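You operate a simulated robot arm through the tools that you are given. There is no shell and no other tool. Be economical: measure what you need, move in short steps, check, and stop when the job is done.

You run a simulated robot arm. Do the job below in one go: nothing can be reset, and whatever is moved stays where it is left.

Task
Wind the tape in, pull the battery off the driver and stow both in the orange tray.
Fine: wind by the grey key; orange measure in the long cell, black battery in the short cell; the grey driver stays put where it stands.

The check looks at the end state, three seconds after you hand in, the way a careful person would. Anything else that was tipped, shoved, dropped, spilled or broken makes it a failure.

Robot
A 5-joint arm with a two-finger parallel gripper, fixed in place. Base frame: the origin is at the foot of the arm, x ahead of it, y to its left, z up; the work surface is at about z = 0. Units: mm, degrees, N and s.
With the tool pointing down near the work surface it reaches from about 260 to 680 mm from the base axis. Its first joint turns from -66.0 to 66.0 degrees. The tool tilts only in the upright plane through the base axis and itself; it spins freely about its own axis. Payload 2.9 kg.
The tool frame sits at the grasp point between the pads (the TCP): z along the fingers, y along the line on which they close. The tips reach 30 mm beyond it. The gripper opens to 110 mm. The fingers are 20 mm wide and 10 mm thick; the gripper's body (48 by 112 mm) begins 55 mm behind the TCP.
Orientation is told as [roll, pitch, yaw] about the base's x, y, z axes, in that order, counted from this pose: with the fingers straight down and closing along the base's y, the tool's x points along the base's -x, its y along +y and its z along -z.

Tools
- The arm moves only by the tool move_arm. Its argument "targets" is a list of rows, each a list of 7 numbers: the shift along the tool's x, y, z in units of 100 mm (1.0 is 100 mm), then the turn, a rotation vector about the tool's x, y, z in units of 120 degrees (1.0 is 120 degrees), then the finger opening in mm, from 0 to 110. In form: [[dx, dy, dz, rx, ry, rz, hand], ...]. A call has 1 to 10 rows; each row is the pose to reach, as a shift and turn from the pose commanded when the call began, along the tool's axes at that moment. A call with a number of a shift or a turn outside -1 to 1 is refused whole. Each row takes 0.2 s and may step no farther than 50 mm and 8.6 degrees from the row before; otherwise, or with a gripper value out of range, the whole call is refused. A pose out of reach is approached as far as the arm can. The call stops where the force on the tool passes 90 N (or 10 N more than at its start, if that is more) or the arm is blocked; 0.2 s more then pass. The fingers move at their own pace (about 108 mm/s each) and stop on an object; they squeeze with about 38 N. The grip force told is the motor's: it shows also when the fingers shut on nothing. Time passes only in rows, and 0.2 s behind the last, so rows that repeat a pose let the fingers close. The reply holds the time, the measured pose of the TCP, the force on the tool along the base axes, the opening and the grip force, in the units named above and with some noise.
- Cameras (640 x 400 px; columns grow to the right, rows downward): "scene" is fixed at [43.2, -460.7, 604.1]; the picture's right is [0.68, -0.73, 0.00], its down [-0.42, -0.40, -0.82] and it looks along [0.59, 0.56, -0.58] (base axes); focal length 324 px, centre (320, 200). "wrist" rides on the gripper at [-36, 0, -57] in the tool frame; the picture's right is [0.00, -1.00, 0.00], its down [0.97, 0.00, -0.24] and it looks along [0.24, 0.00, 0.97] (tool axes); focal length 218 px, centre (320, 200).
- get_image(camera): a new picture of that camera. It takes no simulated time.
- locate(camera, pixels): for up to 12 pixels [column, row] of the newest picture of that camera ("zoom" is the newest enlarged one), the place [x, y, z] in the base frame of the surface seen there, good to about 2 mm. It takes no simulated time.
- close_up(camera, box): a new picture of the part [left, top, right, bottom] of that camera's present view, enlarged. It takes no simulated time.
- finish_job(): hands the job in; it is judged then, once.

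Keep the steps short. Do not move on a guess: measure, check each grasp and each placing, and mend mistakes. In all there are 80 turns and 54 pictures (those below and enlarged ones count). Leave the gripper open and the arm clear of the work at the hand-in unless told otherwise, and finish with a single line.

The tools are called as name(argument=value, ...) on one line, values as JSON. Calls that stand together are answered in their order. move_arm: Moves the arm, as the interface text tells. Its arguments: {"type":"object","properties":{"targets":{"type":"array"}},"required":["targets"]} The other tools are called the same way: get_image (camera) takes a picture; locate (camera, pixels) gives the place of the surface under pixels of a picture; close_up (camera, box) takes an enlarged picture of a part of a camera's view; finish_job () hands the job in.

At the start:

```text
t: 0.0
eef_pos: [368.0, -123.7, 417.1]
ee_rot: [-0.1, 0.0, 0.0]
contact_force: [-0.2, -0.4, 0.3]
gripper_width: 109.9
finger_force: 0.1
```

scene: 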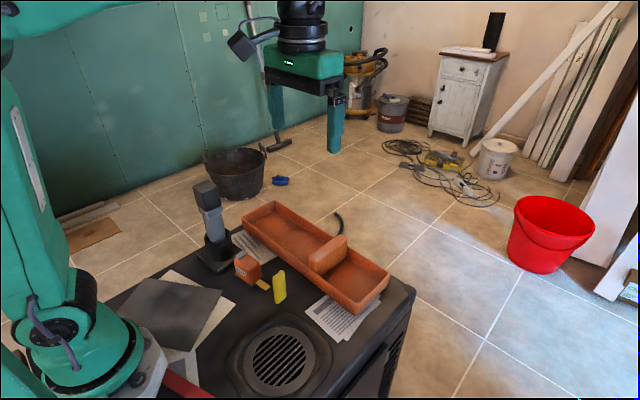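
wrist: 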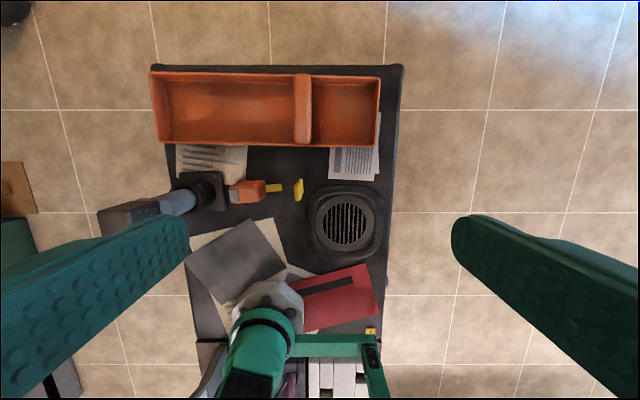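

I see an orange tray, a grey driver with a black top and an orange measure with its yellow tape out. I'll zoom in on these first.

close_up(camera="scene", box=[170, 160, 330, 320])

close_up(camera="wrist", box=[90, 160, 330, 310])

```text
2.50 times, centred on (250, 240) of scene
```

zoom: 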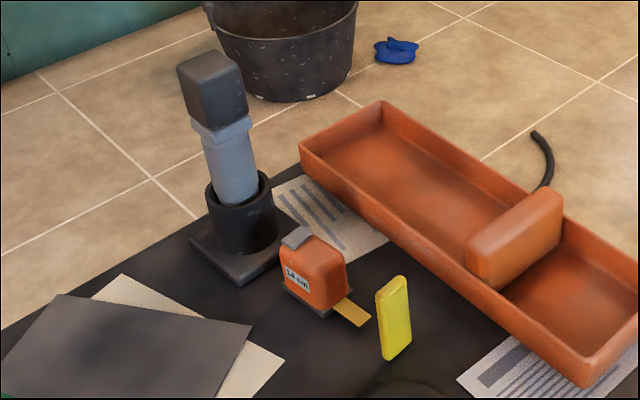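

```text
2.67 times, centred on (210, 235) of wrist
```

zoom: 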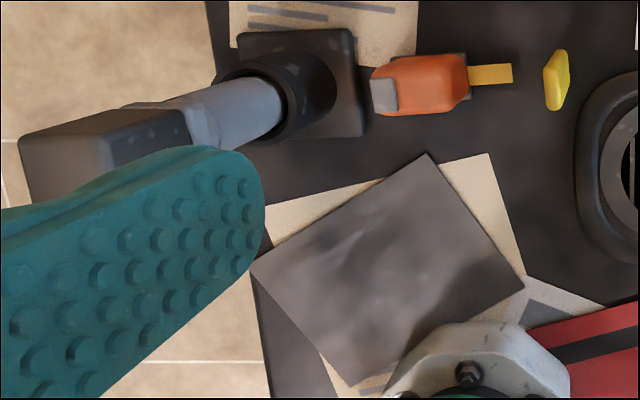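

Next I'll measure points on the objects, using the zoomed wrist view and the scene picture.

locate(camera="zoom", pixels=[[384, 96], [396, 70], [465, 57], [468, 98], [374, 80], [398, 112], [474, 74], [510, 72], [556, 55], [553, 105], [350, 120], [250, 45]])

locate(camera="scene", pixels=[[202, 185], [211, 204], [229, 193], [244, 258], [254, 261], [206, 182], [194, 186], [217, 188], [214, 230], [265, 205], [300, 235], [355, 280]])

locate(camera="wrist", pixels=[[152, 72], [160, 140], [378, 80], [376, 143], [230, 105], [345, 110], [302, 80], [302, 135], [294, 110], [312, 110], [172, 90], [290, 85]])

close_up(camera="scene", box=[180, 170, 300, 310])

```text
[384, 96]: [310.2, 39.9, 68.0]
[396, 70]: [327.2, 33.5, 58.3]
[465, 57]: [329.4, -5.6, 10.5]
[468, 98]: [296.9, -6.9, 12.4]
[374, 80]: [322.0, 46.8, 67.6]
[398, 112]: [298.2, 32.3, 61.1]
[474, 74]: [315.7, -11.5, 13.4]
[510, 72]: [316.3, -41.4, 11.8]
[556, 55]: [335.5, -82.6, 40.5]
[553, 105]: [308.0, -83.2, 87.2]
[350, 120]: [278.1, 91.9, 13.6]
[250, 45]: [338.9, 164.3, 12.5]
```

```text
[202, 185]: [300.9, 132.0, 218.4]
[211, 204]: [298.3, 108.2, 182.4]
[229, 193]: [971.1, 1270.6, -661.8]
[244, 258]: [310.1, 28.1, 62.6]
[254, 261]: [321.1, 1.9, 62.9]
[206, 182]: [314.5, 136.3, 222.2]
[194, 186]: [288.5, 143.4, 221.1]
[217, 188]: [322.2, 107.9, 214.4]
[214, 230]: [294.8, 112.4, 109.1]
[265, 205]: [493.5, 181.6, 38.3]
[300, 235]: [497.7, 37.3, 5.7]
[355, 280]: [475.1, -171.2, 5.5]
```

```text
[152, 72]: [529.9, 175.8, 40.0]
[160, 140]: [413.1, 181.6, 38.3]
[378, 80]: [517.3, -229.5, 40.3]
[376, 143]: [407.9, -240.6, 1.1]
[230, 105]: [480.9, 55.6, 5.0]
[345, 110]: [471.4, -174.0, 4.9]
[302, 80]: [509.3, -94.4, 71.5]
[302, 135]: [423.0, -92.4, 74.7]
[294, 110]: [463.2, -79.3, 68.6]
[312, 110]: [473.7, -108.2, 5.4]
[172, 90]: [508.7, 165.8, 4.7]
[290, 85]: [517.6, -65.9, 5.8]
```

```text
2.86 times, centred on (240, 240) of scene
```

zoom: 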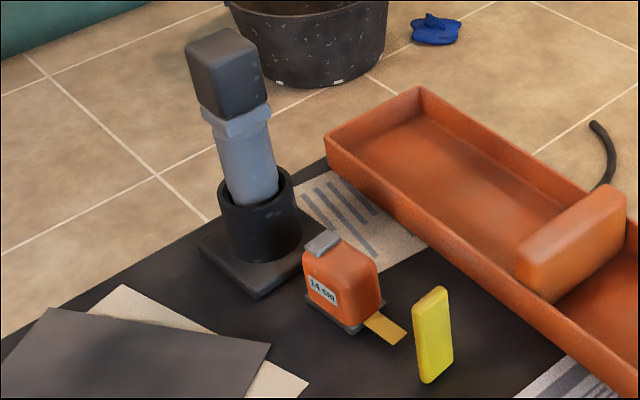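

I need a finer look at the battery joint and at the key.

close_up(camera="scene", box=[180, 170, 250, 215])

close_up(camera="scene", box=[225, 240, 295, 310])

```text
8.89 times, centred on (215, 192) of scene
```

zoom: 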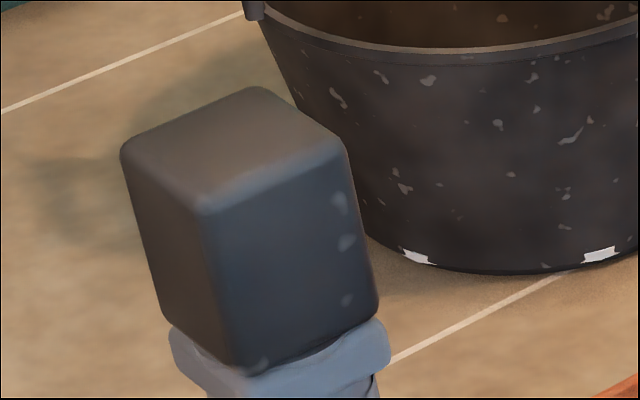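

```text
5.71 times, centred on (260, 275) of scene
```

zoom: 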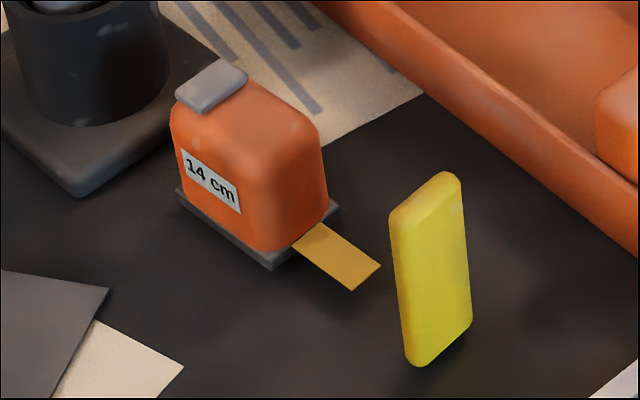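

Now I'll measure the key, the body and the yellow block in this zoom.

locate(camera="zoom", pixels=[[180, 93], [220, 62], [244, 77], [208, 105], [212, 85], [270, 120], [316, 130], [245, 240], [325, 205], [365, 275], [405, 205], [450, 177]])

close_up(camera="scene", box=[180, 170, 250, 280])

```text
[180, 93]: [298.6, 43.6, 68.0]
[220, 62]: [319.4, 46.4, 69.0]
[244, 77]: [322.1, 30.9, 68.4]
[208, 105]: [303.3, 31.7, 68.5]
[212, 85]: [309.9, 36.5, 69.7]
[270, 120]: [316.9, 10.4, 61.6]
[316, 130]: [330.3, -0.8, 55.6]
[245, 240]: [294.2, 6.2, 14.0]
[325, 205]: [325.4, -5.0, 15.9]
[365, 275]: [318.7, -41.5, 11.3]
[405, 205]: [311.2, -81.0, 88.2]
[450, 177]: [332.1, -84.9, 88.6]
```

```text
3.64 times, centred on (215, 225) of scene
```

zoom: 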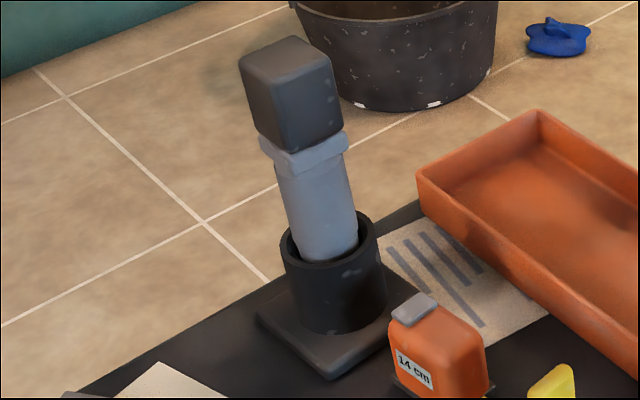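

locate(camera="zoom", pixels=[[248, 62], [292, 42], [328, 62], [285, 82], [262, 125], [290, 145], [336, 130], [300, 110], [325, 100], [290, 165], [345, 140], [310, 230]])

```text
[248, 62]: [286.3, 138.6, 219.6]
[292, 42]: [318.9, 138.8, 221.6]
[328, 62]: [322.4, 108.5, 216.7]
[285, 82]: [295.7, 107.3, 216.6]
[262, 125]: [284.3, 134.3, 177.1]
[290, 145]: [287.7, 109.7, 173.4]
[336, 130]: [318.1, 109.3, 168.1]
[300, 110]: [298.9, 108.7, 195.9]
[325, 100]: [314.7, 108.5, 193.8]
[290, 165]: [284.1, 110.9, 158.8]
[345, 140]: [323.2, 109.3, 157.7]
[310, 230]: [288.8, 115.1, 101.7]
```

Everything stands upright. The key's top is at about x 300–322, y 31–47, z 69. I'll close the fingers, turn the tool by 90° so the body clears the driver, and move towards a point above the key.

move_arm(targets=[[0.057, 0.09, 0.1, 0, 0, 0.07, 0], [0.114, 0.18, 0.2, 0, 0, 0.14, 0], [0.171, 0.27, 0.3, 0, 0, 0.21, 0], [0.228, 0.36, 0.4, 0, 0, 0.28, 0], [0.285, 0.45, 0.5, 0, 0, 0.35, 0], [0.342, 0.54, 0.6, 0, 0, 0.42, 0], [0.399, 0.63, 0.7, 0, 0, 0.49, 0], [0.456, 0.72, 0.8, 0, 0, 0.56, 0], [0.513, 0.81, 0.9, 0, 0, 0.63, 0], [0.57, 0.9, 1.0, 0, 0, 0.7, 0]])

```text
t: 2.2
eef_pos: [309.4, -33.3, 318.0]
ee_rot: [0.0, 0.1, -84.1]
contact_force: [0.1, 0.0, 0.4]
gripper_width: 0.0
finger_force: 37.9
```

The turn went well (-84°). Next I'll finish the turn, move over the key at (311, 42) and come down partway.

move_arm(targets=[[0.25, 0.03, 0.3, 0, 0, 0.025, 0], [0.5, 0.06, 0.6, 0, 0, 0.049, 0], [0.748, 0.095, 0.95, 0, 0, 0.049, 0], [0.748, 0.095, 0.95, 0, 0, 0.049, 0]])

```text
t: 3.2
eef_pos: [308.4, 41.3, 225.7]
ee_rot: [-0.1, 0.0, -89.9]
contact_force: [0.1, -0.2, 0.1]
gripper_width: 0.1
finger_force: 37.2
```

The pose is (308, 41, 226). I'll drop to about z 122, then look with both cameras.

move_arm(targets=[[0, 0.01, 0.35, 0, 0, 0, 0], [0, 0.01, 0.7, 0, 0, 0, 0], [0, 0.01, 1.0, 0, 0, 0, 0], [0, 0.01, 1.0, 0, 0, 0, 0]])

close_up(camera="scene", box=[180, 170, 320, 310])

get_image(camera="wrist")

```text
t: 4.2
eef_pos: [316.0, 43.7, 126.0]
ee_rot: [0.0, 0.1, -89.9]
contact_force: [0.3, 0.5, 0.4]
gripper_width: 0.1
finger_force: 37.4
```

```text
2.86 times, centred on (250, 240) of scene
```

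zoom: 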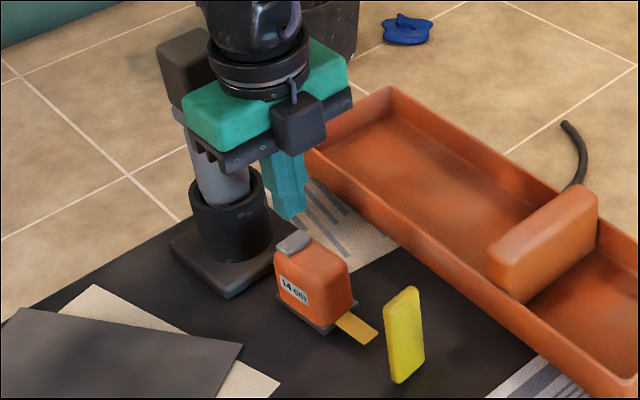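

```text
44 pictures are left
```

wrist: 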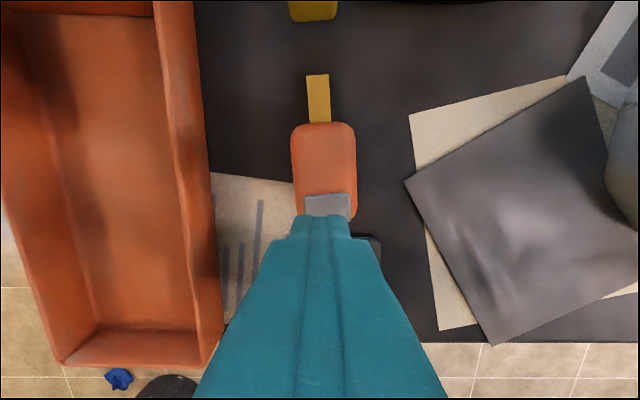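

The fingers are centred about 4 mm to the +x side of the key (column 328 against 320). I'll correct that and descend until I touch it.

move_arm(targets=[[-0.01, -0.04, 0.1, 0, 0, 0, 0], [-0.01, -0.04, 0.2, 0, 0, 0, 0], [-0.01, -0.04, 0.23, 0, 0, 0, 0], [-0.01, -0.04, 0.25, 0, 0, 0, 0], [-0.01, -0.04, 0.26, 0, 0, 0, 0]])

close_up(camera="scene", box=[200, 200, 310, 310])

```text
t: 5.4
eef_pos: [310.3, 41.3, 95.9]
ee_rot: [-0.1, 0.0, -89.9]
contact_force: [0.5, -1.6, 2.7]
gripper_width: 0.1
finger_force: 38.2
```

```text
3.64 times, centred on (255, 255) of scene
```

zoom: 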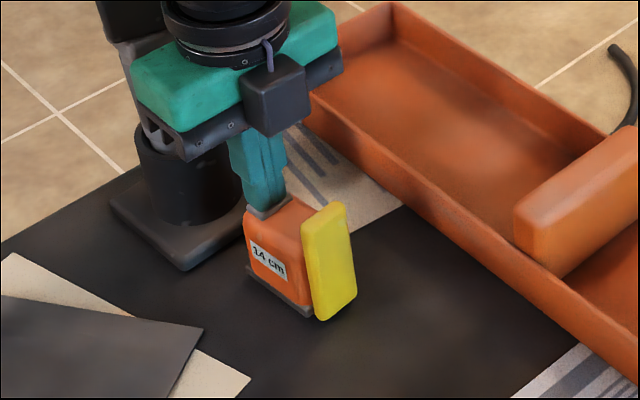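

The yellow piece is the end of the tape, and it has come in against the body. I'll hold the key briefly, press 1 mm more, then lift and check that the tape stays in.

move_arm(targets=[[0, 0, 0.01, 0, 0, 0, 0], [0, 0, 0.01, 0, 0, 0, 0], [0, 0, 0.01, 0, 0, 0, 0], [0, 0, 0.01, 0, 0, 0, 0], [0, 0, -0.1, 0, 0, 0, 0], [0, 0, -0.5, 0, 0, 0, 0], [0, 0, -0.9, 0, 0, 0, 0], [0, 0, -0.9, 0, 0, 0, 0]])

close_up(camera="scene", box=[200, 200, 310, 310])

get_image(camera="wrist")

```text
t: 7.2
eef_pos: [309.4, 40.2, 185.2]
ee_rot: [-0.1, 0.0, -89.9]
contact_force: [0.0, 0.2, -0.7]
gripper_width: 0.0
finger_force: 37.6
```

```text
3.64 times, centred on (255, 255) of scene
```

zoom: 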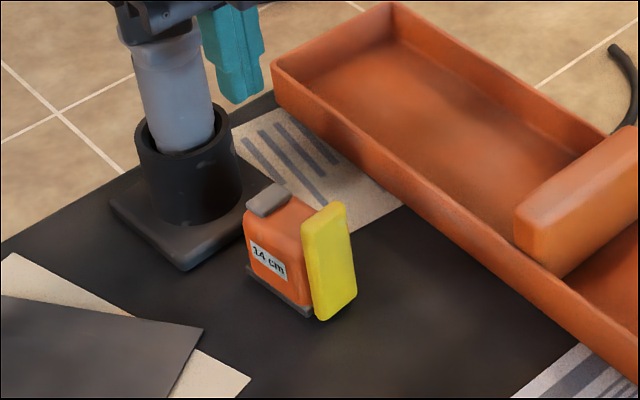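

```text
41 pictures are left
```

wrist: 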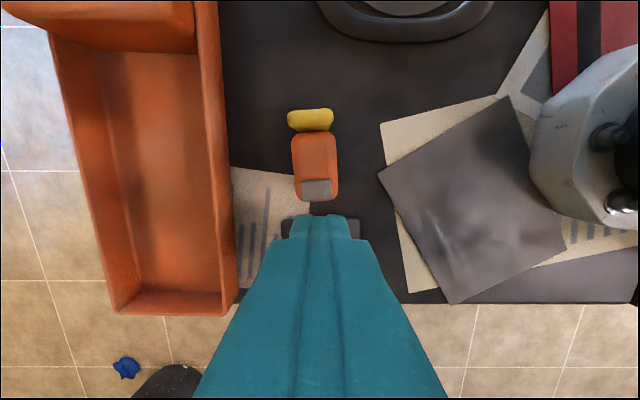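

The tape stays in. I'll measure the body and the yellow end to plan the grip and check for a gap.

close_up(camera="wrist", box=[270, 95, 360, 215])

locate(camera="wrist", pixels=[[290, 118], [332, 118], [312, 111], [312, 129], [312, 134], [296, 165], [336, 165], [316, 198], [316, 188], [310, 160]])

```text
3.33 times, centred on (315, 155) of wrist
```

zoom: 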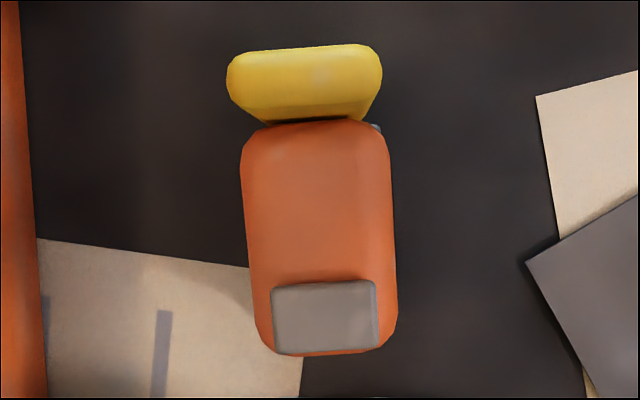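

```text
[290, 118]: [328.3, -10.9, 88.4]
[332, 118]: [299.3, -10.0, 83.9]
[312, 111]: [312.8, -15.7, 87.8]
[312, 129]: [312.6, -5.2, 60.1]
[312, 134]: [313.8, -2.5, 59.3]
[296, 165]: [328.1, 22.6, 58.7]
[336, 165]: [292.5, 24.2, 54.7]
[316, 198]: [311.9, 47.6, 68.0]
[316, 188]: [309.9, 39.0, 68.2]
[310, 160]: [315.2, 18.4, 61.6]
```

The tape end is tight against the body (y -16 to -6, top z 88), and the body's centre is near (311, 22). The wrist camera may come close above the yellow end, so I'll measure how low it hangs.

close_up(camera="scene", box=[190, 120, 330, 250])

```text
3.08 times, centred on (260, 185) of scene
```

zoom: 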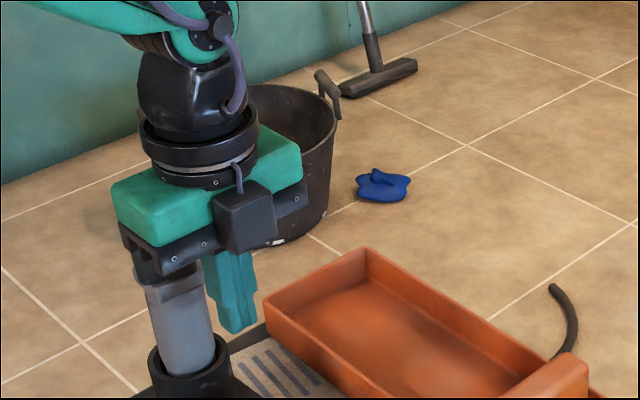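

locate(camera="zoom", pixels=[[230, 249], [274, 238], [218, 238], [235, 245], [232, 210], [215, 195], [275, 195], [130, 240], [150, 270]])

```text
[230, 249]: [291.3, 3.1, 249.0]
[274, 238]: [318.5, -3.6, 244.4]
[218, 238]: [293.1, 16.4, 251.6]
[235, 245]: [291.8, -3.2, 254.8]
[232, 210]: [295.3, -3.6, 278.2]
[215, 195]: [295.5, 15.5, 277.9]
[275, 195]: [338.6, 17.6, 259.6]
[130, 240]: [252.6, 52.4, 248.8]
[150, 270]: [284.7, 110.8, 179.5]
```

The camera's underside hangs about 60 mm above the TCP, so gripping at z 48 leaves about 18 mm over the yellow end. I'll open to 64, move above the body's middle and go down to z 95.

move_arm(targets=[[-0.09, 0.01, 0, 0, 0, 0, 64], [-0.185, 0.015, 0.2, 0, 0, 0, 64], [-0.185, 0.015, 0.55, 0, 0, 0, 64], [-0.185, 0.015, 0.9, 0, 0, 0, 64], [-0.185, 0.015, 0.9, 0, 0, 0, 64]])

get_image(camera="wrist")

```text
t: 8.4
eef_pos: [310.7, 21.7, 95.1]
ee_rot: [0.0, -0.1, -90.0]
contact_force: [-0.3, -0.1, 0.3]
gripper_width: 63.9
finger_force: 0.0
```

```text
38 pictures are left
```

wrist: 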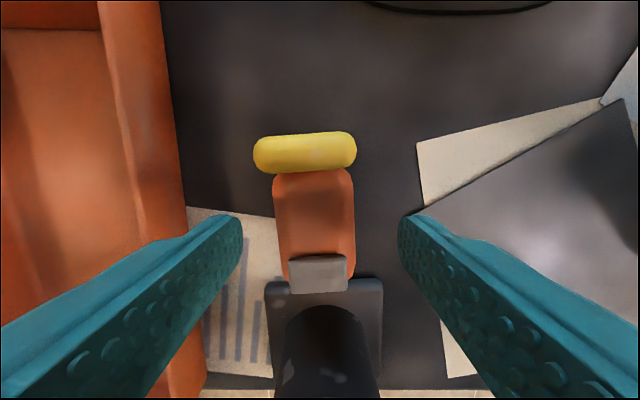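

The body sits centred between the fingers. I'll lower to z about 47 and close.

move_arm(targets=[[0, 0, 0.25, 0, 0, 0, 64], [0, 0, 0.48, 0, 0, 0, 64], [0, 0, 0.48, 0, 0, 0, 64], [0, 0, 0.48, 0, 0, 0, 30], [0, 0, 0.48, 0, 0, 0, 30], [0, 0, 0.48, 0, 0, 0, 30]])

close_up(camera="scene", box=[200, 200, 310, 310])

```text
t: 9.0
eef_pos: [322.8, 20.5, 64.7]
ee_rot: [2.1, 0.0, -89.9]
contact_force: [-5.9, -6.4, 16.2]
gripper_width: 64.0
finger_force: 0.2
stopped in row 2: the force on the tool passed its limit (the readings are from after the stop); the commanded pose is now the measured one
```

```text
3.64 times, centred on (255, 255) of scene
```

zoom: 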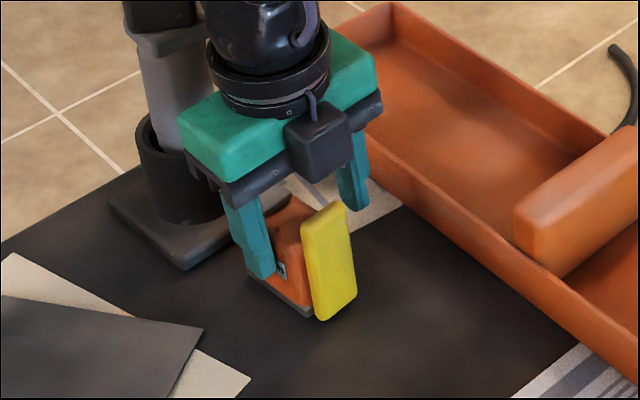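

The arm swung about 12 mm in +x during the quick descent and the near finger brushed the body, so I have to go slower. I'll rise gently and check that nothing moved.

move_arm(targets=[[0, -0.06, -0.05, 0, 0, 0, 64], [0, -0.118, -0.1, 0, 0, 0, 64], [0, -0.118, -0.2, 0, 0, 0, 64], [0, -0.118, -0.3, 0, 0, 0, 64], [0, -0.118, -0.3, 0, 0, 0, 64], [0, -0.118, -0.3, 0, 0, 0, 64]])

get_image(camera="wrist")

get_image(camera="scene")

```text
t: 10.4
eef_pos: [309.0, 21.7, 94.6]
ee_rot: [2.0, 0.2, -89.7]
contact_force: [-0.5, -0.7, -0.2]
gripper_width: 64.0
finger_force: 0.0
```

```text
36 pictures are left
```

wrist: 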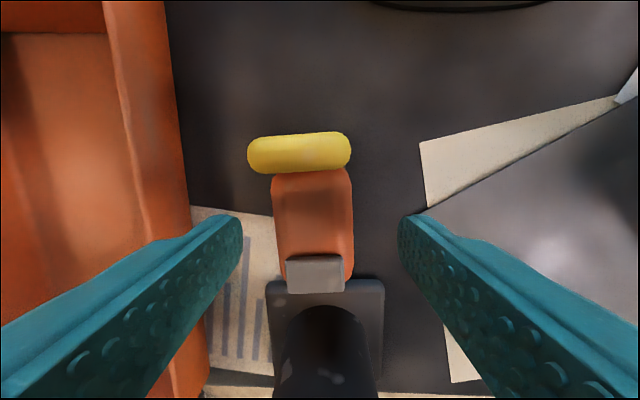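

```text
35 pictures are left
```

scene: 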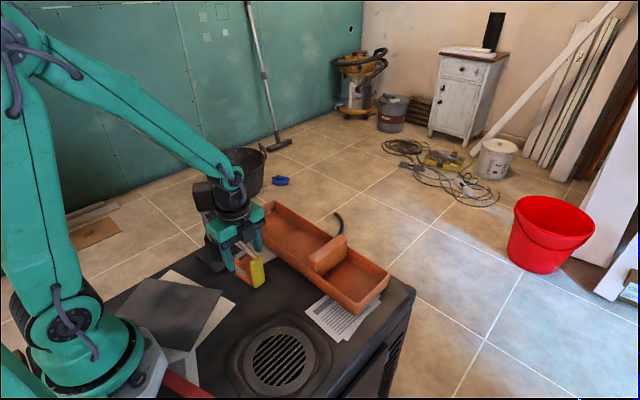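

I'll measure the body again to see whether it shifted.

locate(camera="wrist", pixels=[[252, 155], [346, 155], [300, 137], [276, 200], [350, 200], [312, 283], [289, 270], [342, 270], [312, 210], [312, 178]])

locate(camera="scene", pixels=[[203, 188], [200, 203], [240, 278], [255, 268], [216, 238]])

```text
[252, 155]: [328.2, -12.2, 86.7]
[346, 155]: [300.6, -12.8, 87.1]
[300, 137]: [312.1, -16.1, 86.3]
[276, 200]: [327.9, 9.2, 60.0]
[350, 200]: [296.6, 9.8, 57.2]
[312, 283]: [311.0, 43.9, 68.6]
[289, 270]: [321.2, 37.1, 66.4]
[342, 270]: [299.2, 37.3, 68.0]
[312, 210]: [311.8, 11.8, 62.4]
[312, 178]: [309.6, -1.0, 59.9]
```

```text
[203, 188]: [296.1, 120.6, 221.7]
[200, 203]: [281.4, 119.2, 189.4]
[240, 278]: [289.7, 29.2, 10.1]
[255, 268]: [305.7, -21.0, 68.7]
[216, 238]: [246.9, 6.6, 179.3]
```

The body and the driver haven't moved. I'll correct the 2° tilt and go down in 4–5 mm rows, watching x.

move_arm(targets=[[0, 0.01, 0, 0.008, 0, 0, 70], [0, 0.02, 0, 0.0167, 0, 0, 70], [0, 0.02, 0.05, 0.0167, 0, 0, 70], [0, 0.02, 0.1, 0.0167, 0, 0, 70], [0, 0.02, 0.15, 0.0167, 0, 0, 70], [0, 0.02, 0.2, 0.0167, 0, 0, 70]])

```text
t: 11.8
eef_pos: [312.9, 20.3, 74.3]
ee_rot: [0.0, 0.0, -89.7]
contact_force: [0.5, 0.3, 1.0]
gripper_width: 69.9
finger_force: 0.0
```

Steady at x 313, z 74, with no force. I'll keep going slowly.

move_arm(targets=[[0, -0.01, 0.04, 0, 0, 0, 70], [0, -0.01, 0.08, 0, 0, 0, 70], [0, -0.01, 0.12, 0, 0, 0, 70], [0, -0.01, 0.12, 0, 0, 0, 70]])

```text
t: 12.8
eef_pos: [316.7, 21.3, 65.4]
ee_rot: [0.6, 0.1, -89.9]
contact_force: [0.7, -13.4, 61.4]
gripper_width: 69.9
finger_force: 0.0
```

Something blocks at z 65 with 61 N upwards. I'll back off a few mm and look closely before doing more.

close_up(camera="scene", box=[180, 170, 310, 300])

get_image(camera="wrist")

move_arm(targets=[[0, 0, -0.05, 0, 0, 0, 70], [0, 0, -0.1, 0, 0, 0, 70], [0, 0, -0.1, 0, 0, 0, 70]])

```text
3.08 times, centred on (245, 235) of scene
```

zoom: 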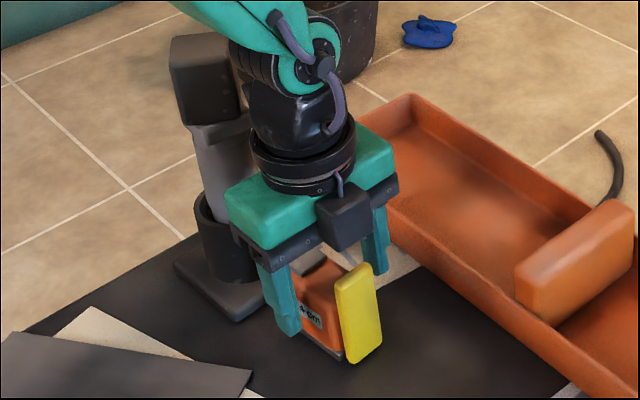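

```text
33 pictures are left
```

wrist: 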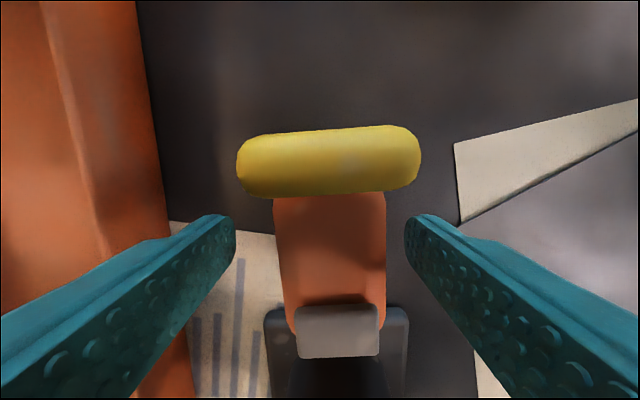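

```text
t: 13.6
eef_pos: [311.3, 20.0, 71.7]
ee_rot: [-0.2, 0.0, -89.8]
contact_force: [0.1, -0.4, 0.4]
gripper_width: 69.9
finger_force: 0.1
```

I suspect the forearm's side motor touches the battery. I'll measure the black ribbed part near (240, 70) in the zoom, and the battery's edges.

locate(camera="zoom", pixels=[[238, 60], [243, 85], [252, 65], [232, 45], [200, 50], [225, 70], [235, 100], [290, 110], [310, 80], [185, 100], [240, 118], [258, 75]])

```text
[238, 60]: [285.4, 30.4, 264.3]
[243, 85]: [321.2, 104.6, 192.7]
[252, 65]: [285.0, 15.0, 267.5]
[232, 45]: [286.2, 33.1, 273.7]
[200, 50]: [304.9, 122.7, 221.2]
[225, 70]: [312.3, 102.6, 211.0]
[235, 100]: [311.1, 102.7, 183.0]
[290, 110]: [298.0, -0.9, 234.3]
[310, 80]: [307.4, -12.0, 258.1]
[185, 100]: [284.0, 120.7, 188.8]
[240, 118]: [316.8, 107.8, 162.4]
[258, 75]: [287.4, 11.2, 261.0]
```

The battery's face reads y 103 where it was 108. I'll lift higher, slowly, and check whether the driver was disturbed.

move_arm(targets=[[0, 0, -0.1, 0, 0, 0, 70], [0, 0, -0.2, 0, 0, 0, 70], [0, 0, -0.4, 0, 0, 0, 70], [0, 0, -0.4, 0, 0, 0, 70]])

close_up(camera="scene", box=[180, 160, 310, 290])

```text
t: 14.6
eef_pos: [311.7, 20.3, 110.9]
ee_rot: [0.0, 0.0, -89.8]
contact_force: [0.7, -0.1, 0.2]
gripper_width: 69.3
finger_force: 0.0
```

```text
3.08 times, centred on (245, 225) of scene
```

zoom: 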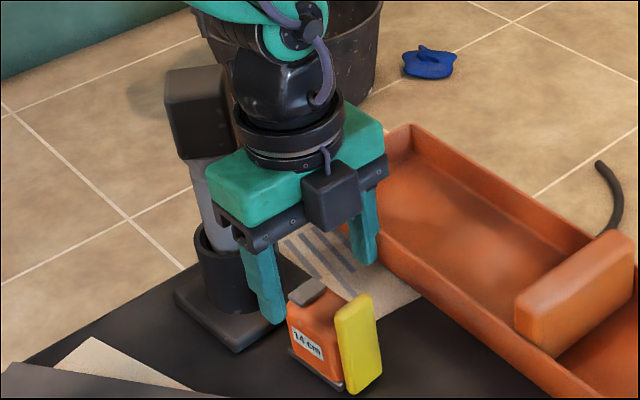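

locate(camera="zoom", pixels=[[185, 72], [215, 75], [175, 90], [195, 85], [180, 130], [205, 140], [220, 120], [210, 190], [215, 220], [205, 232], [232, 345], [235, 330]])

get_image(camera="wrist")

```text
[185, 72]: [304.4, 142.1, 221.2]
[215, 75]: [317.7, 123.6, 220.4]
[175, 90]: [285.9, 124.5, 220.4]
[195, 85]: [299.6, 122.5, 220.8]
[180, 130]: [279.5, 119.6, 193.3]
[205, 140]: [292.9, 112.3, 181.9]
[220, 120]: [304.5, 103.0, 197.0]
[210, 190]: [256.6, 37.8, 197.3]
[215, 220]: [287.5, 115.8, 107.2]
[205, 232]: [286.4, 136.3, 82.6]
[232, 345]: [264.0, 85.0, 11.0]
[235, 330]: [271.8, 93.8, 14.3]
```

```text
31 pictures are left
```

wrist: 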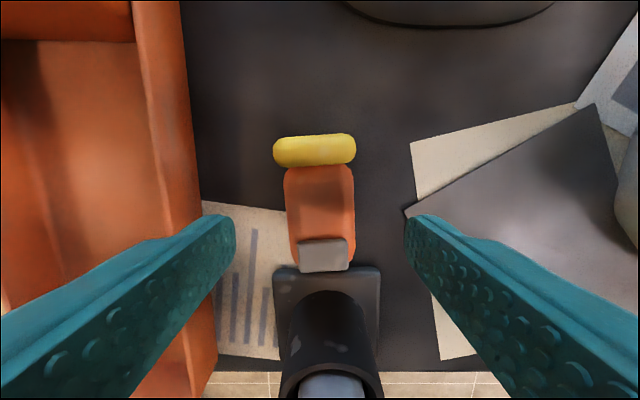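

close_up(camera="scene", box=[180, 165, 250, 280])

```text
3.48 times, centred on (215, 222) of scene
```

zoom: 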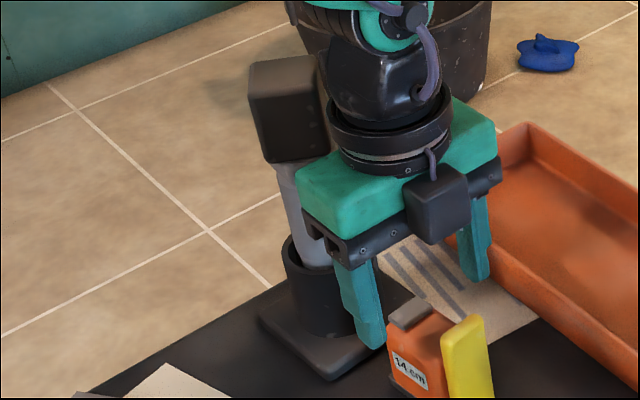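

The battery looks turned a little about the vertical. The forearm's side motor hangs about 157 mm above the TCP and reached the battery's top (z 222) at TCP z 65. So the battery must come off first. I'll lift straight up and look at it from above.

move_arm(targets=[[0, 0, -0.2, 0, 0, 0, 70], [0, 0, -0.5, 0, 0, 0, 70], [0, 0, -0.8, 0, 0, 0, 70], [0, 0, -1.0, 0, 0, 0, 80]])

move_arm(targets=[[0, 0, -0.3, 0, 0, 0, 80], [0, 0, -0.6, 0, 0, 0, 80], [0, 0, -0.9, 0, 0, 0, 90], [0.3, -0.02, -0.95, 0, 0, 0, 90], [0.6, -0.04, -0.95, 0, 0, 0, 90], [0.9, -0.05, -0.95, 0, 0, 0, 90], [0.9, -0.05, -0.95, 0, 0, 0, 90]])

get_image(camera="wrist")

close_up(camera="scene", box=[170, 120, 310, 280])

```text
t: 15.6
eef_pos: [311.6, 22.3, 211.7]
ee_rot: [0.0, 0.0, -89.8]
contact_force: [0.1, -0.1, 0.9]
gripper_width: 80.0
finger_force: 0.0
```

```text
t: 17.2
eef_pos: [305.4, 109.3, 306.8]
ee_rot: [0.1, 0.0, -89.9]
contact_force: [-0.6, -0.2, 0.4]
gripper_width: 90.1
finger_force: 0.1
```

```text
29 pictures are left
```

wrist: 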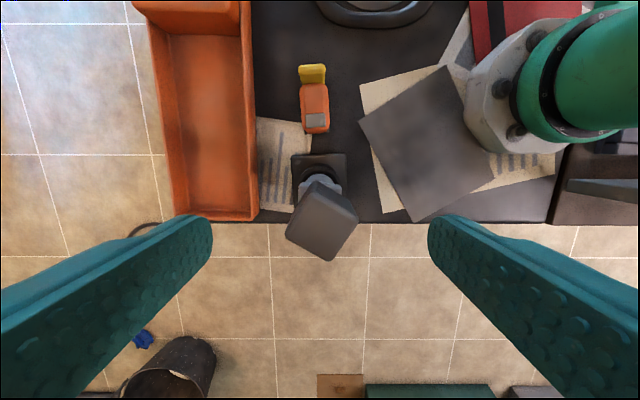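

```text
2.50 times, centred on (240, 200) of scene
```

zoom: 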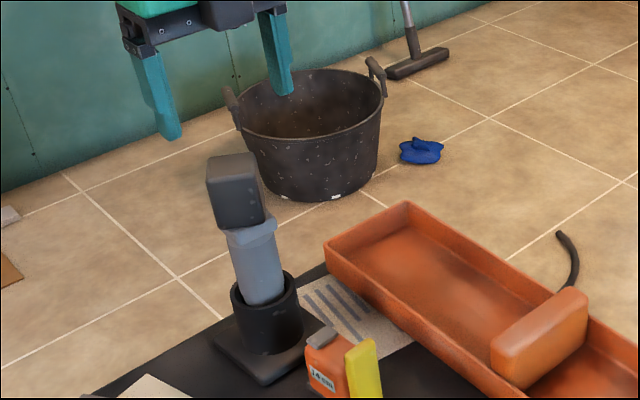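

The driver is still upright in its cup, but it has turned about the vertical. I'll measure the battery's top corners to get its angle. The plan is to grip it square, turn it back, then pull.

close_up(camera="wrist", box=[270, 140, 380, 270])

```text
3.08 times, centred on (325, 205) of wrist
```

zoom: 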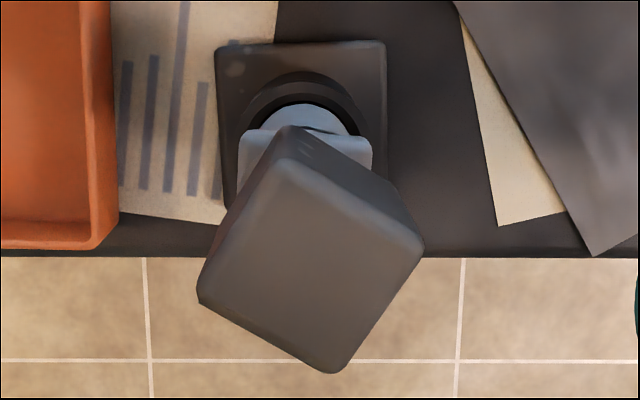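

The light-grey collar is still square with the stand; only the battery has twisted on top. So the driver itself is untouched. Now the corner measurements.

locate(camera="zoom", pixels=[[285, 165], [412, 250], [335, 362], [210, 290], [310, 265], [250, 225], [350, 205], [375, 305], [270, 325], [290, 130], [355, 150], [250, 135]])

```text
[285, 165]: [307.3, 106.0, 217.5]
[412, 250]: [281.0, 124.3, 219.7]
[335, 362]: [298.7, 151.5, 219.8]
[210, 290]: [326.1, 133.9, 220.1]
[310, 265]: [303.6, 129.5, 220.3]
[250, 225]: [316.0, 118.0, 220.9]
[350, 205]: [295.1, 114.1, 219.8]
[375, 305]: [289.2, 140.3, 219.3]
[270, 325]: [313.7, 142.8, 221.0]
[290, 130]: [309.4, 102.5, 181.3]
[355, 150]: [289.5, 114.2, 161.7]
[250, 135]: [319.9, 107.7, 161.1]
```

The battery's centre is at about (303.5, 129), with its sides along -34.5° and 55.5°. I'll centre over it, turn the tool by 34.5° and go down to z 265.

move_arm(targets=[[0.04, -0.005, 0.1, 0, 0, 0.0575, 80], [0.08, -0.01, 0.2, 0, 0, 0.115, 80], [0.12, -0.015, 0.3, 0, 0, 0.1725, 80], [0.16, -0.02, 0.4, 0, 0, 0.23, 80], [0.195, -0.02, 0.42, 0, 0, 0.2875, 80], [0.195, -0.02, 0.42, 0, 0, 0.2875, 80], [0.195, -0.02, 0.42, 0, 0, 0.2875, 80]])

get_image(camera="wrist")

```text
t: 18.8
eef_pos: [302.9, 129.5, 265.3]
ee_rot: [0.0, 0.0, -124.4]
contact_force: [0.0, 0.7, 0.9]
gripper_width: 79.8
finger_force: 0.1
```

```text
26 pictures are left
```

wrist: 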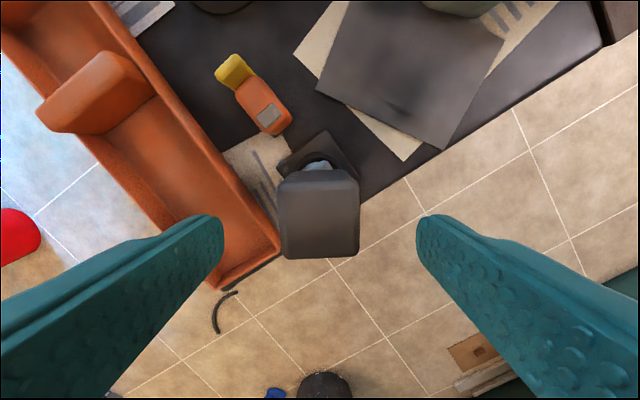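

The battery is square to the fingers and centred (columns 280–358). I'll go down slowly to z 200, so the tips are at 170, just above the collar.

move_arm(targets=[[0, 0, 0.1, 0, 0, 0, 80], [0, 0, 0.2, 0, 0, 0, 80], [0, 0, 0.3, 0, 0, 0, 80], [0, 0, 0.4, 0, 0, 0, 80], [0, 0, 0.5, 0, 0, 0, 80], [0, 0, 0.6, 0, 0, 0, 80], [0, 0, 0.65, 0, 0, 0, 80], [0, 0, 0.65, 0, 0, 0, 80]])

close_up(camera="scene", box=[150, 140, 290, 280])

```text
t: 20.6
eef_pos: [305.0, 130.6, 201.8]
ee_rot: [0.1, -0.1, -124.4]
contact_force: [0.1, -0.3, 0.3]
gripper_width: 80.1
finger_force: 0.1
```

```text
2.86 times, centred on (220, 210) of scene
```

zoom: 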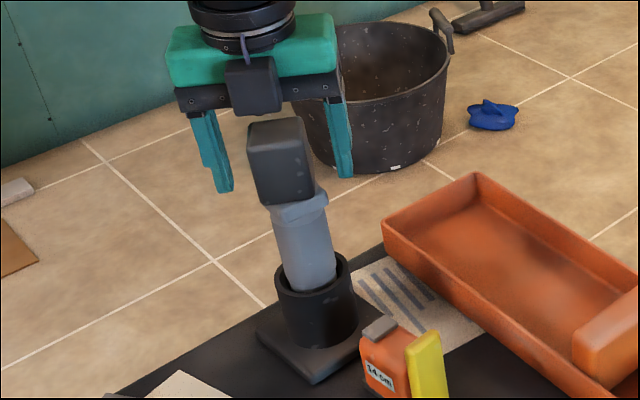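

The fingers straddle the battery, clear of the collar. Closing now.

move_arm(targets=[[0, 0, 0, 0, 0, 0, 45], [0, 0, 0, 0, 0, 0, 36], [0, 0, 0, 0, 0, 0, 28], [0, 0, 0, 0, 0, 0, 28], [0, 0, 0, 0, 0, 0, 28]])

```text
t: 21.8
eef_pos: [304.8, 130.9, 201.1]
ee_rot: [0.0, 0.1, -124.3]
contact_force: [-0.7, -0.1, 0.6]
gripper_width: 41.7
finger_force: 38.2
```

It's gripped at 41.7 mm with no side load. I'll pull straight up slowly and read the force.

move_arm(targets=[[0, 0, -0.02, 0, 0, 0, 28], [0, 0, -0.04, 0, 0, 0, 28], [0, 0, -0.06, 0, 0, 0, 28], [0, 0, -0.08, 0, 0, 0, 28]])

close_up(camera="scene", box=[150, 140, 290, 280])

```text
t: 22.8
eef_pos: [304.7, 129.8, 207.4]
ee_rot: [0.0, 0.0, -124.2]
contact_force: [0.1, -0.1, -2.2]
gripper_width: 42.0
finger_force: 38.3
```

```text
2.86 times, centred on (220, 210) of scene
```

zoom: 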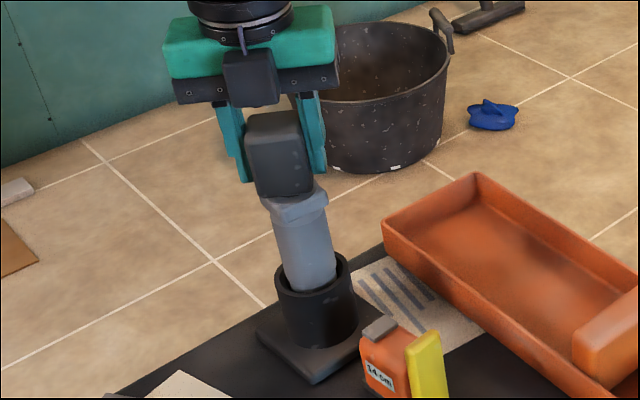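

The battery rises under only 2 N and the driver stays. I'll keep lifting until it's clear.

move_arm(targets=[[0, 0, -0.05, 0, 0, 0, 28], [0, 0, -0.1, 0, 0, 0, 28], [0, 0, -0.15, 0, 0, 0, 28], [0, 0, -0.2, 0, 0, 0, 28], [0, 0, -0.3, 0, 0, 0, 28], [0, 0, -0.4, 0, 0, 0, 28], [0, 0, -0.5, 0, 0, 0, 28], [0, 0, -0.6, 0, 0, 0, 28], [0, 0, -0.7, 0, 0, 0, 28]])

close_up(camera="scene", box=[150, 120, 310, 280])

```text
t: 24.8
eef_pos: [305.3, 128.0, 278.0]
ee_rot: [0.1, 0.0, -124.3]
contact_force: [-0.7, 0.7, -0.9]
gripper_width: 41.8
finger_force: 37.7
```

```text
2.50 times, centred on (230, 200) of scene
```

zoom: 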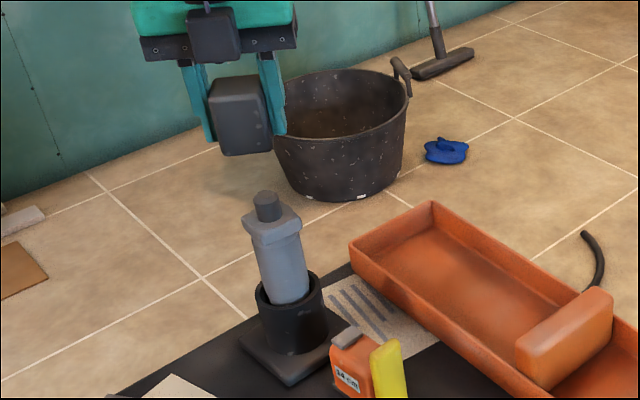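

The battery is off and the driver stands unmoved with its post bare. I'll turn back to -90° and travel high towards the short cell.

move_arm(targets=[[-0.1, 0.2, 0, 0, 0, -0.0575, 28], [-0.2, 0.4, 0, 0, 0, -0.115, 28], [-0.3, 0.6, 0, 0, 0, -0.1725, 28], [-0.4, 0.8, 0, 0, 0, -0.23, 28], [-0.5, 0.99, 0, 0, 0, -0.2875, 28], [-0.5, 0.99, 0, 0, 0, -0.2875, 28]])

move_arm(targets=[[-0.25, 0.14, 0, 0, 0, 0, 28], [-0.5, 0.28, 0, 0, 0, 0, 28], [-0.75, 0.42, 0, 0, 0, 0, 28], [-1.0, 0.56, 0, 0, 0, 0, 28], [-1.0, 0.56, 0, 0, 0, 0, 28]])

```text
t: 26.2
eef_pos: [357.4, 34.7, 279.1]
ee_rot: [0.1, 0.0, -89.9]
contact_force: [-0.5, -0.1, -1.7]
gripper_width: 41.5
finger_force: 38.2
```

```text
t: 27.4
eef_pos: [415.6, -66.9, 278.1]
ee_rot: [-0.1, 0.0, -89.8]
contact_force: [0.1, -0.2, -1.0]
gripper_width: 41.8
finger_force: 37.5
```

Still held. I'll go on to above the short cell's centre (470, -172).

move_arm(targets=[[-0.25, 0.14, 0, 0, 0, 0, 28], [-0.5, 0.28, 0, 0, 0, 0, 28], [-0.75, 0.42, 0, 0, 0, 0, 28], [-1.0, 0.54, 0, 0, 0, 0, 28], [-1.0, 0.54, 0.2, 0, 0, 0, 28], [-1.0, 0.54, 0.4, 0, 0, 0, 28], [-1.0, 0.54, 0.6, 0, 0, 0, 28], [-1.0, 0.54, 0.8, 0, 0, 0, 28], [-1.0, 0.54, 0.99, 0, 0, 0, 28], [-1.0, 0.54, 0.99, 0, 0, 0, 28]])

get_image(camera="wrist")

close_up(camera="scene", box=[240, 130, 420, 320])

```text
t: 29.6
eef_pos: [468.6, -166.1, 177.5]
ee_rot: [0.0, -0.1, -89.8]
contact_force: [1.1, -0.2, -2.0]
gripper_width: 41.9
finger_force: 38.1
```

```text
22 pictures are left
```

wrist: 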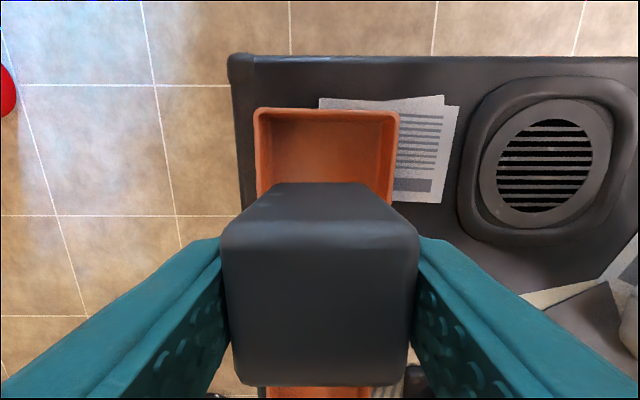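

```text
2.11 times, centred on (330, 225) of scene
```

zoom: 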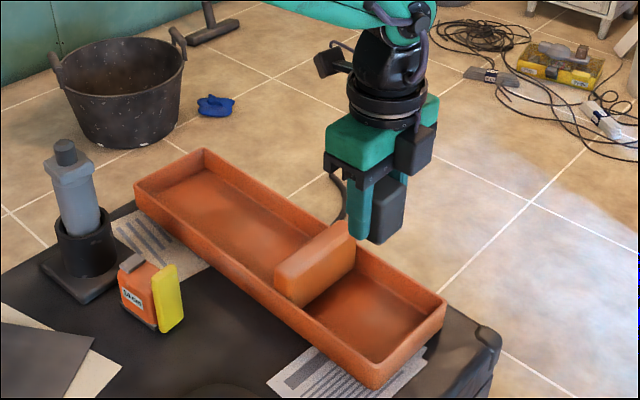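

The battery hangs straight. I'll check the walls of the short cell before going in.

locate(camera="zoom", pixels=[[440, 305], [375, 378], [375, 365], [430, 305], [345, 235], [300, 300], [335, 330], [380, 320], [100, 215], [65, 145], [355, 255], [310, 295]])

```text
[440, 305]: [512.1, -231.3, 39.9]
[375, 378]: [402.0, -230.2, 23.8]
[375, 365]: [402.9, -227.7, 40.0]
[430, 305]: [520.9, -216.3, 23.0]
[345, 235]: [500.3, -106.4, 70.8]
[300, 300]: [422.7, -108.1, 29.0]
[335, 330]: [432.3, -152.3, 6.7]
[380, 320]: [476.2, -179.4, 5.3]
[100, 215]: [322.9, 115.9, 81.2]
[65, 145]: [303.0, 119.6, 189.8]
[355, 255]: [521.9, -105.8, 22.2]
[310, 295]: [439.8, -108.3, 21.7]
```

The cell's inside spans x 412–522 and y -225 to -108, so (468, -166) is well centred. Going down.

move_arm(targets=[[0, 0, 0.15, 0, 0, 0, 28], [0, 0, 0.3, 0, 0, 0, 28], [0, 0, 0.45, 0, 0, 0, 28], [0, 0, 0.6, 0, 0, 0, 28], [0, 0, 0.75, 0, 0, 0, 28], [0, 0, 0.9, 0, 0, 0, 28], [0, 0, 1.0, 0, 0, 0, 28], [0, 0, 1.0, 0, 0, 0, 28]])

move_arm(targets=[[0, 0, 0.1, 0, 0, 0, 28], [0, 0, 0.2, 0, 0, 0, 28], [0, 0, 0.27, 0, 0, 0, 28], [0, 0, 0.3, 0, 0, 0, 28], [0, 0, 0.32, 0, 0, 0, 28], [0, 0, 0.32, 0, 0, 0, 28]])

close_up(camera="scene", box=[290, 190, 410, 320])

```text
t: 31.4
eef_pos: [470.6, -166.7, 78.1]
ee_rot: [-0.1, -0.1, -89.9]
contact_force: [-0.3, -0.7, -1.8]
gripper_width: 41.8
finger_force: 37.9
```

```text
t: 32.8
eef_pos: [466.4, -165.5, 45.1]
ee_rot: [-0.1, -0.1, -89.8]
contact_force: [-0.2, 0.3, -2.3]
gripper_width: 41.7
finger_force: 38.3
```

```text
3.08 times, centred on (350, 255) of scene
```

zoom: 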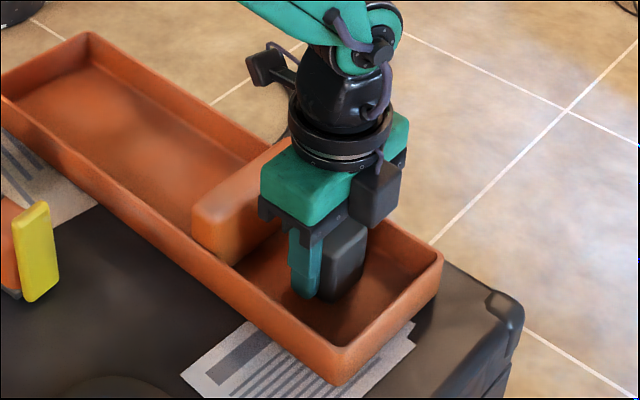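

No contact yet. I'll keep going in 2 mm steps until it rests on the floor of the cell.

move_arm(targets=[[0, 0, 0.02, 0, 0, 0, 28], [0, 0, 0.04, 0, 0, 0, 28], [0, 0, 0.04, 0, 0, 0, 28]])

```text
t: 33.6
eef_pos: [467.4, -166.6, 42.5]
ee_rot: [-0.1, -0.1, -89.8]
contact_force: [-0.3, 1.0, 2.6]
gripper_width: 41.7
finger_force: 37.9
```

The force flipped to +2.6 N, so it's resting on the floor. I'll release to 62 and rise.

move_arm(targets=[[0, 0, 0, 0, 0, 0, 50], [0, 0, 0, 0, 0, 0, 64], [0, 0, 0, 0, 0, 0, 64], [0, 0, -0.2, 0, 0, 0, 64], [0, 0, -0.4, 0, 0, 0, 64], [0, 0, -0.7, 0, 0, 0, 64], [0, 0, -1.0, 0, 0, 0, 64]])

move_arm(targets=[[0, 0, -0.3, 0, 0, 0, 64], [0, 0, -0.6, 0, 0, 0, 64], [0.25, -0.2, -0.8, 0, 0, 0, 64], [0.5, -0.4, -0.8, 0, 0, 0, 64], [0.75, -0.6, -0.8, 0, 0, 0, 64], [1.0, -0.8, -0.8, 0, 0, 0, 64], [1.0, -0.8, -0.8, 0, 0, 0, 64]])

get_image(camera="scene")

```text
t: 35.2
eef_pos: [465.5, -167.6, 142.9]
ee_rot: [-0.1, -0.1, -89.8]
contact_force: [-0.8, 0.5, 0.3]
gripper_width: 63.9
finger_force: 0.2
```

```text
t: 36.8
eef_pos: [386.4, -66.5, 223.8]
ee_rot: [-0.1, 0.1, -89.8]
contact_force: [0.0, 0.3, 0.5]
gripper_width: 64.2
finger_force: 0.1
```

```text
19 pictures are left
```

scene: 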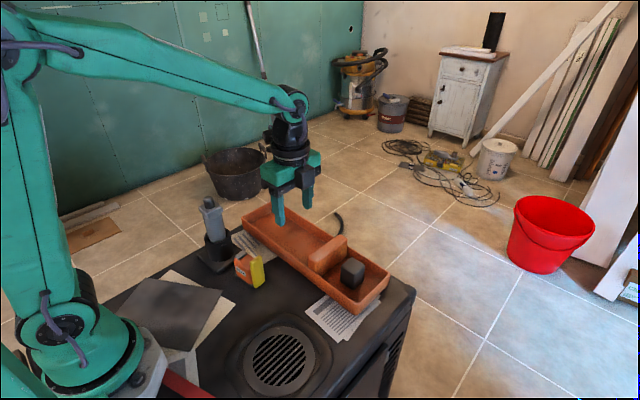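

The battery stands in the short cell. Now I'll go back above the measure at (311, 21) and down to z 130.

move_arm(targets=[[0.2, -0.18, 0, 0, 0, 0, 68], [0.4, -0.36, 0, 0, 0, 0, 68], [0.6, -0.54, 0, 0, 0, 0, 68], [0.88, -0.755, 0, 0, 0, 0, 68], [0.88, -0.755, 0.2, 0, 0, 0, 68], [0.88, -0.755, 0.4, 0, 0, 0, 68], [0.88, -0.755, 0.6, 0, 0, 0, 68], [0.88, -0.755, 0.8, 0, 0, 0, 68], [0.88, -0.755, 0.93, 0, 0, 0, 68], [0.88, -0.755, 0.93, 0, 0, 0, 68]])

get_image(camera="wrist")

```text
t: 39.0
eef_pos: [312.2, 20.1, 127.8]
ee_rot: [0.1, 0.1, -89.8]
contact_force: [-0.4, -1.0, 0.1]
gripper_width: 68.2
finger_force: 0.1
```

```text
18 pictures are left
```

wrist: 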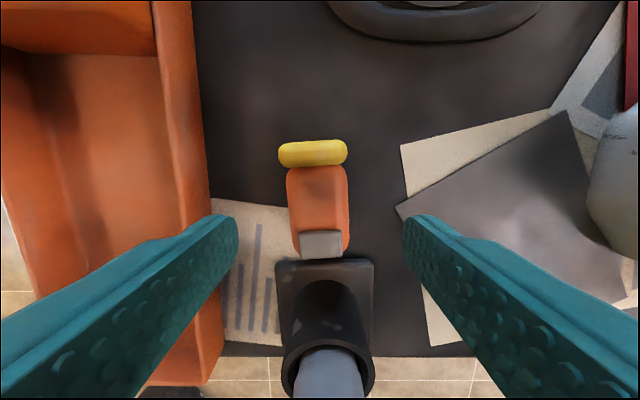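

It's centred (columns 287–348). I'll go down slowly, first to z 70.

move_arm(targets=[[0, -0.005, 0.08, 0, 0, 0, 68], [0, -0.005, 0.16, 0, 0, 0, 68], [0, -0.005, 0.24, 0, 0, 0, 68], [0, -0.005, 0.32, 0, 0, 0, 68], [0, -0.005, 0.4, 0, 0, 0, 68], [0, -0.005, 0.48, 0, 0, 0, 68], [0, -0.005, 0.56, 0, 0, 0, 68], [0, -0.005, 0.56, 0, 0, 0, 68]])

move_arm(targets=[[0, 0, 0.04, 0, 0, 0, 68], [0, 0, 0.08, 0, 0, 0, 68], [0, 0, 0.12, 0, 0, 0, 68], [0, 0, 0.16, 0, 0, 0, 68], [0, 0, 0.21, 0, 0, 0, 68], [0, 0, 0.21, 0, 0, 0, 68]])

```text
t: 40.8
eef_pos: [311.6, 20.6, 74.3]
ee_rot: [-0.1, -0.1, -89.9]
contact_force: [0.6, -0.5, 0.4]
gripper_width: 68.0
finger_force: 0.0
```

```text
t: 41.7
eef_pos: [321.4, 21.2, 66.6]
ee_rot: [1.8, 0.2, -90.1]
contact_force: [-1.5, -1.6, 16.5]
gripper_width: 67.8
finger_force: 0.2
stopped in row 4: the force on the tool passed its limit (the readings are from after the stop); the commanded pose is now the measured one
```

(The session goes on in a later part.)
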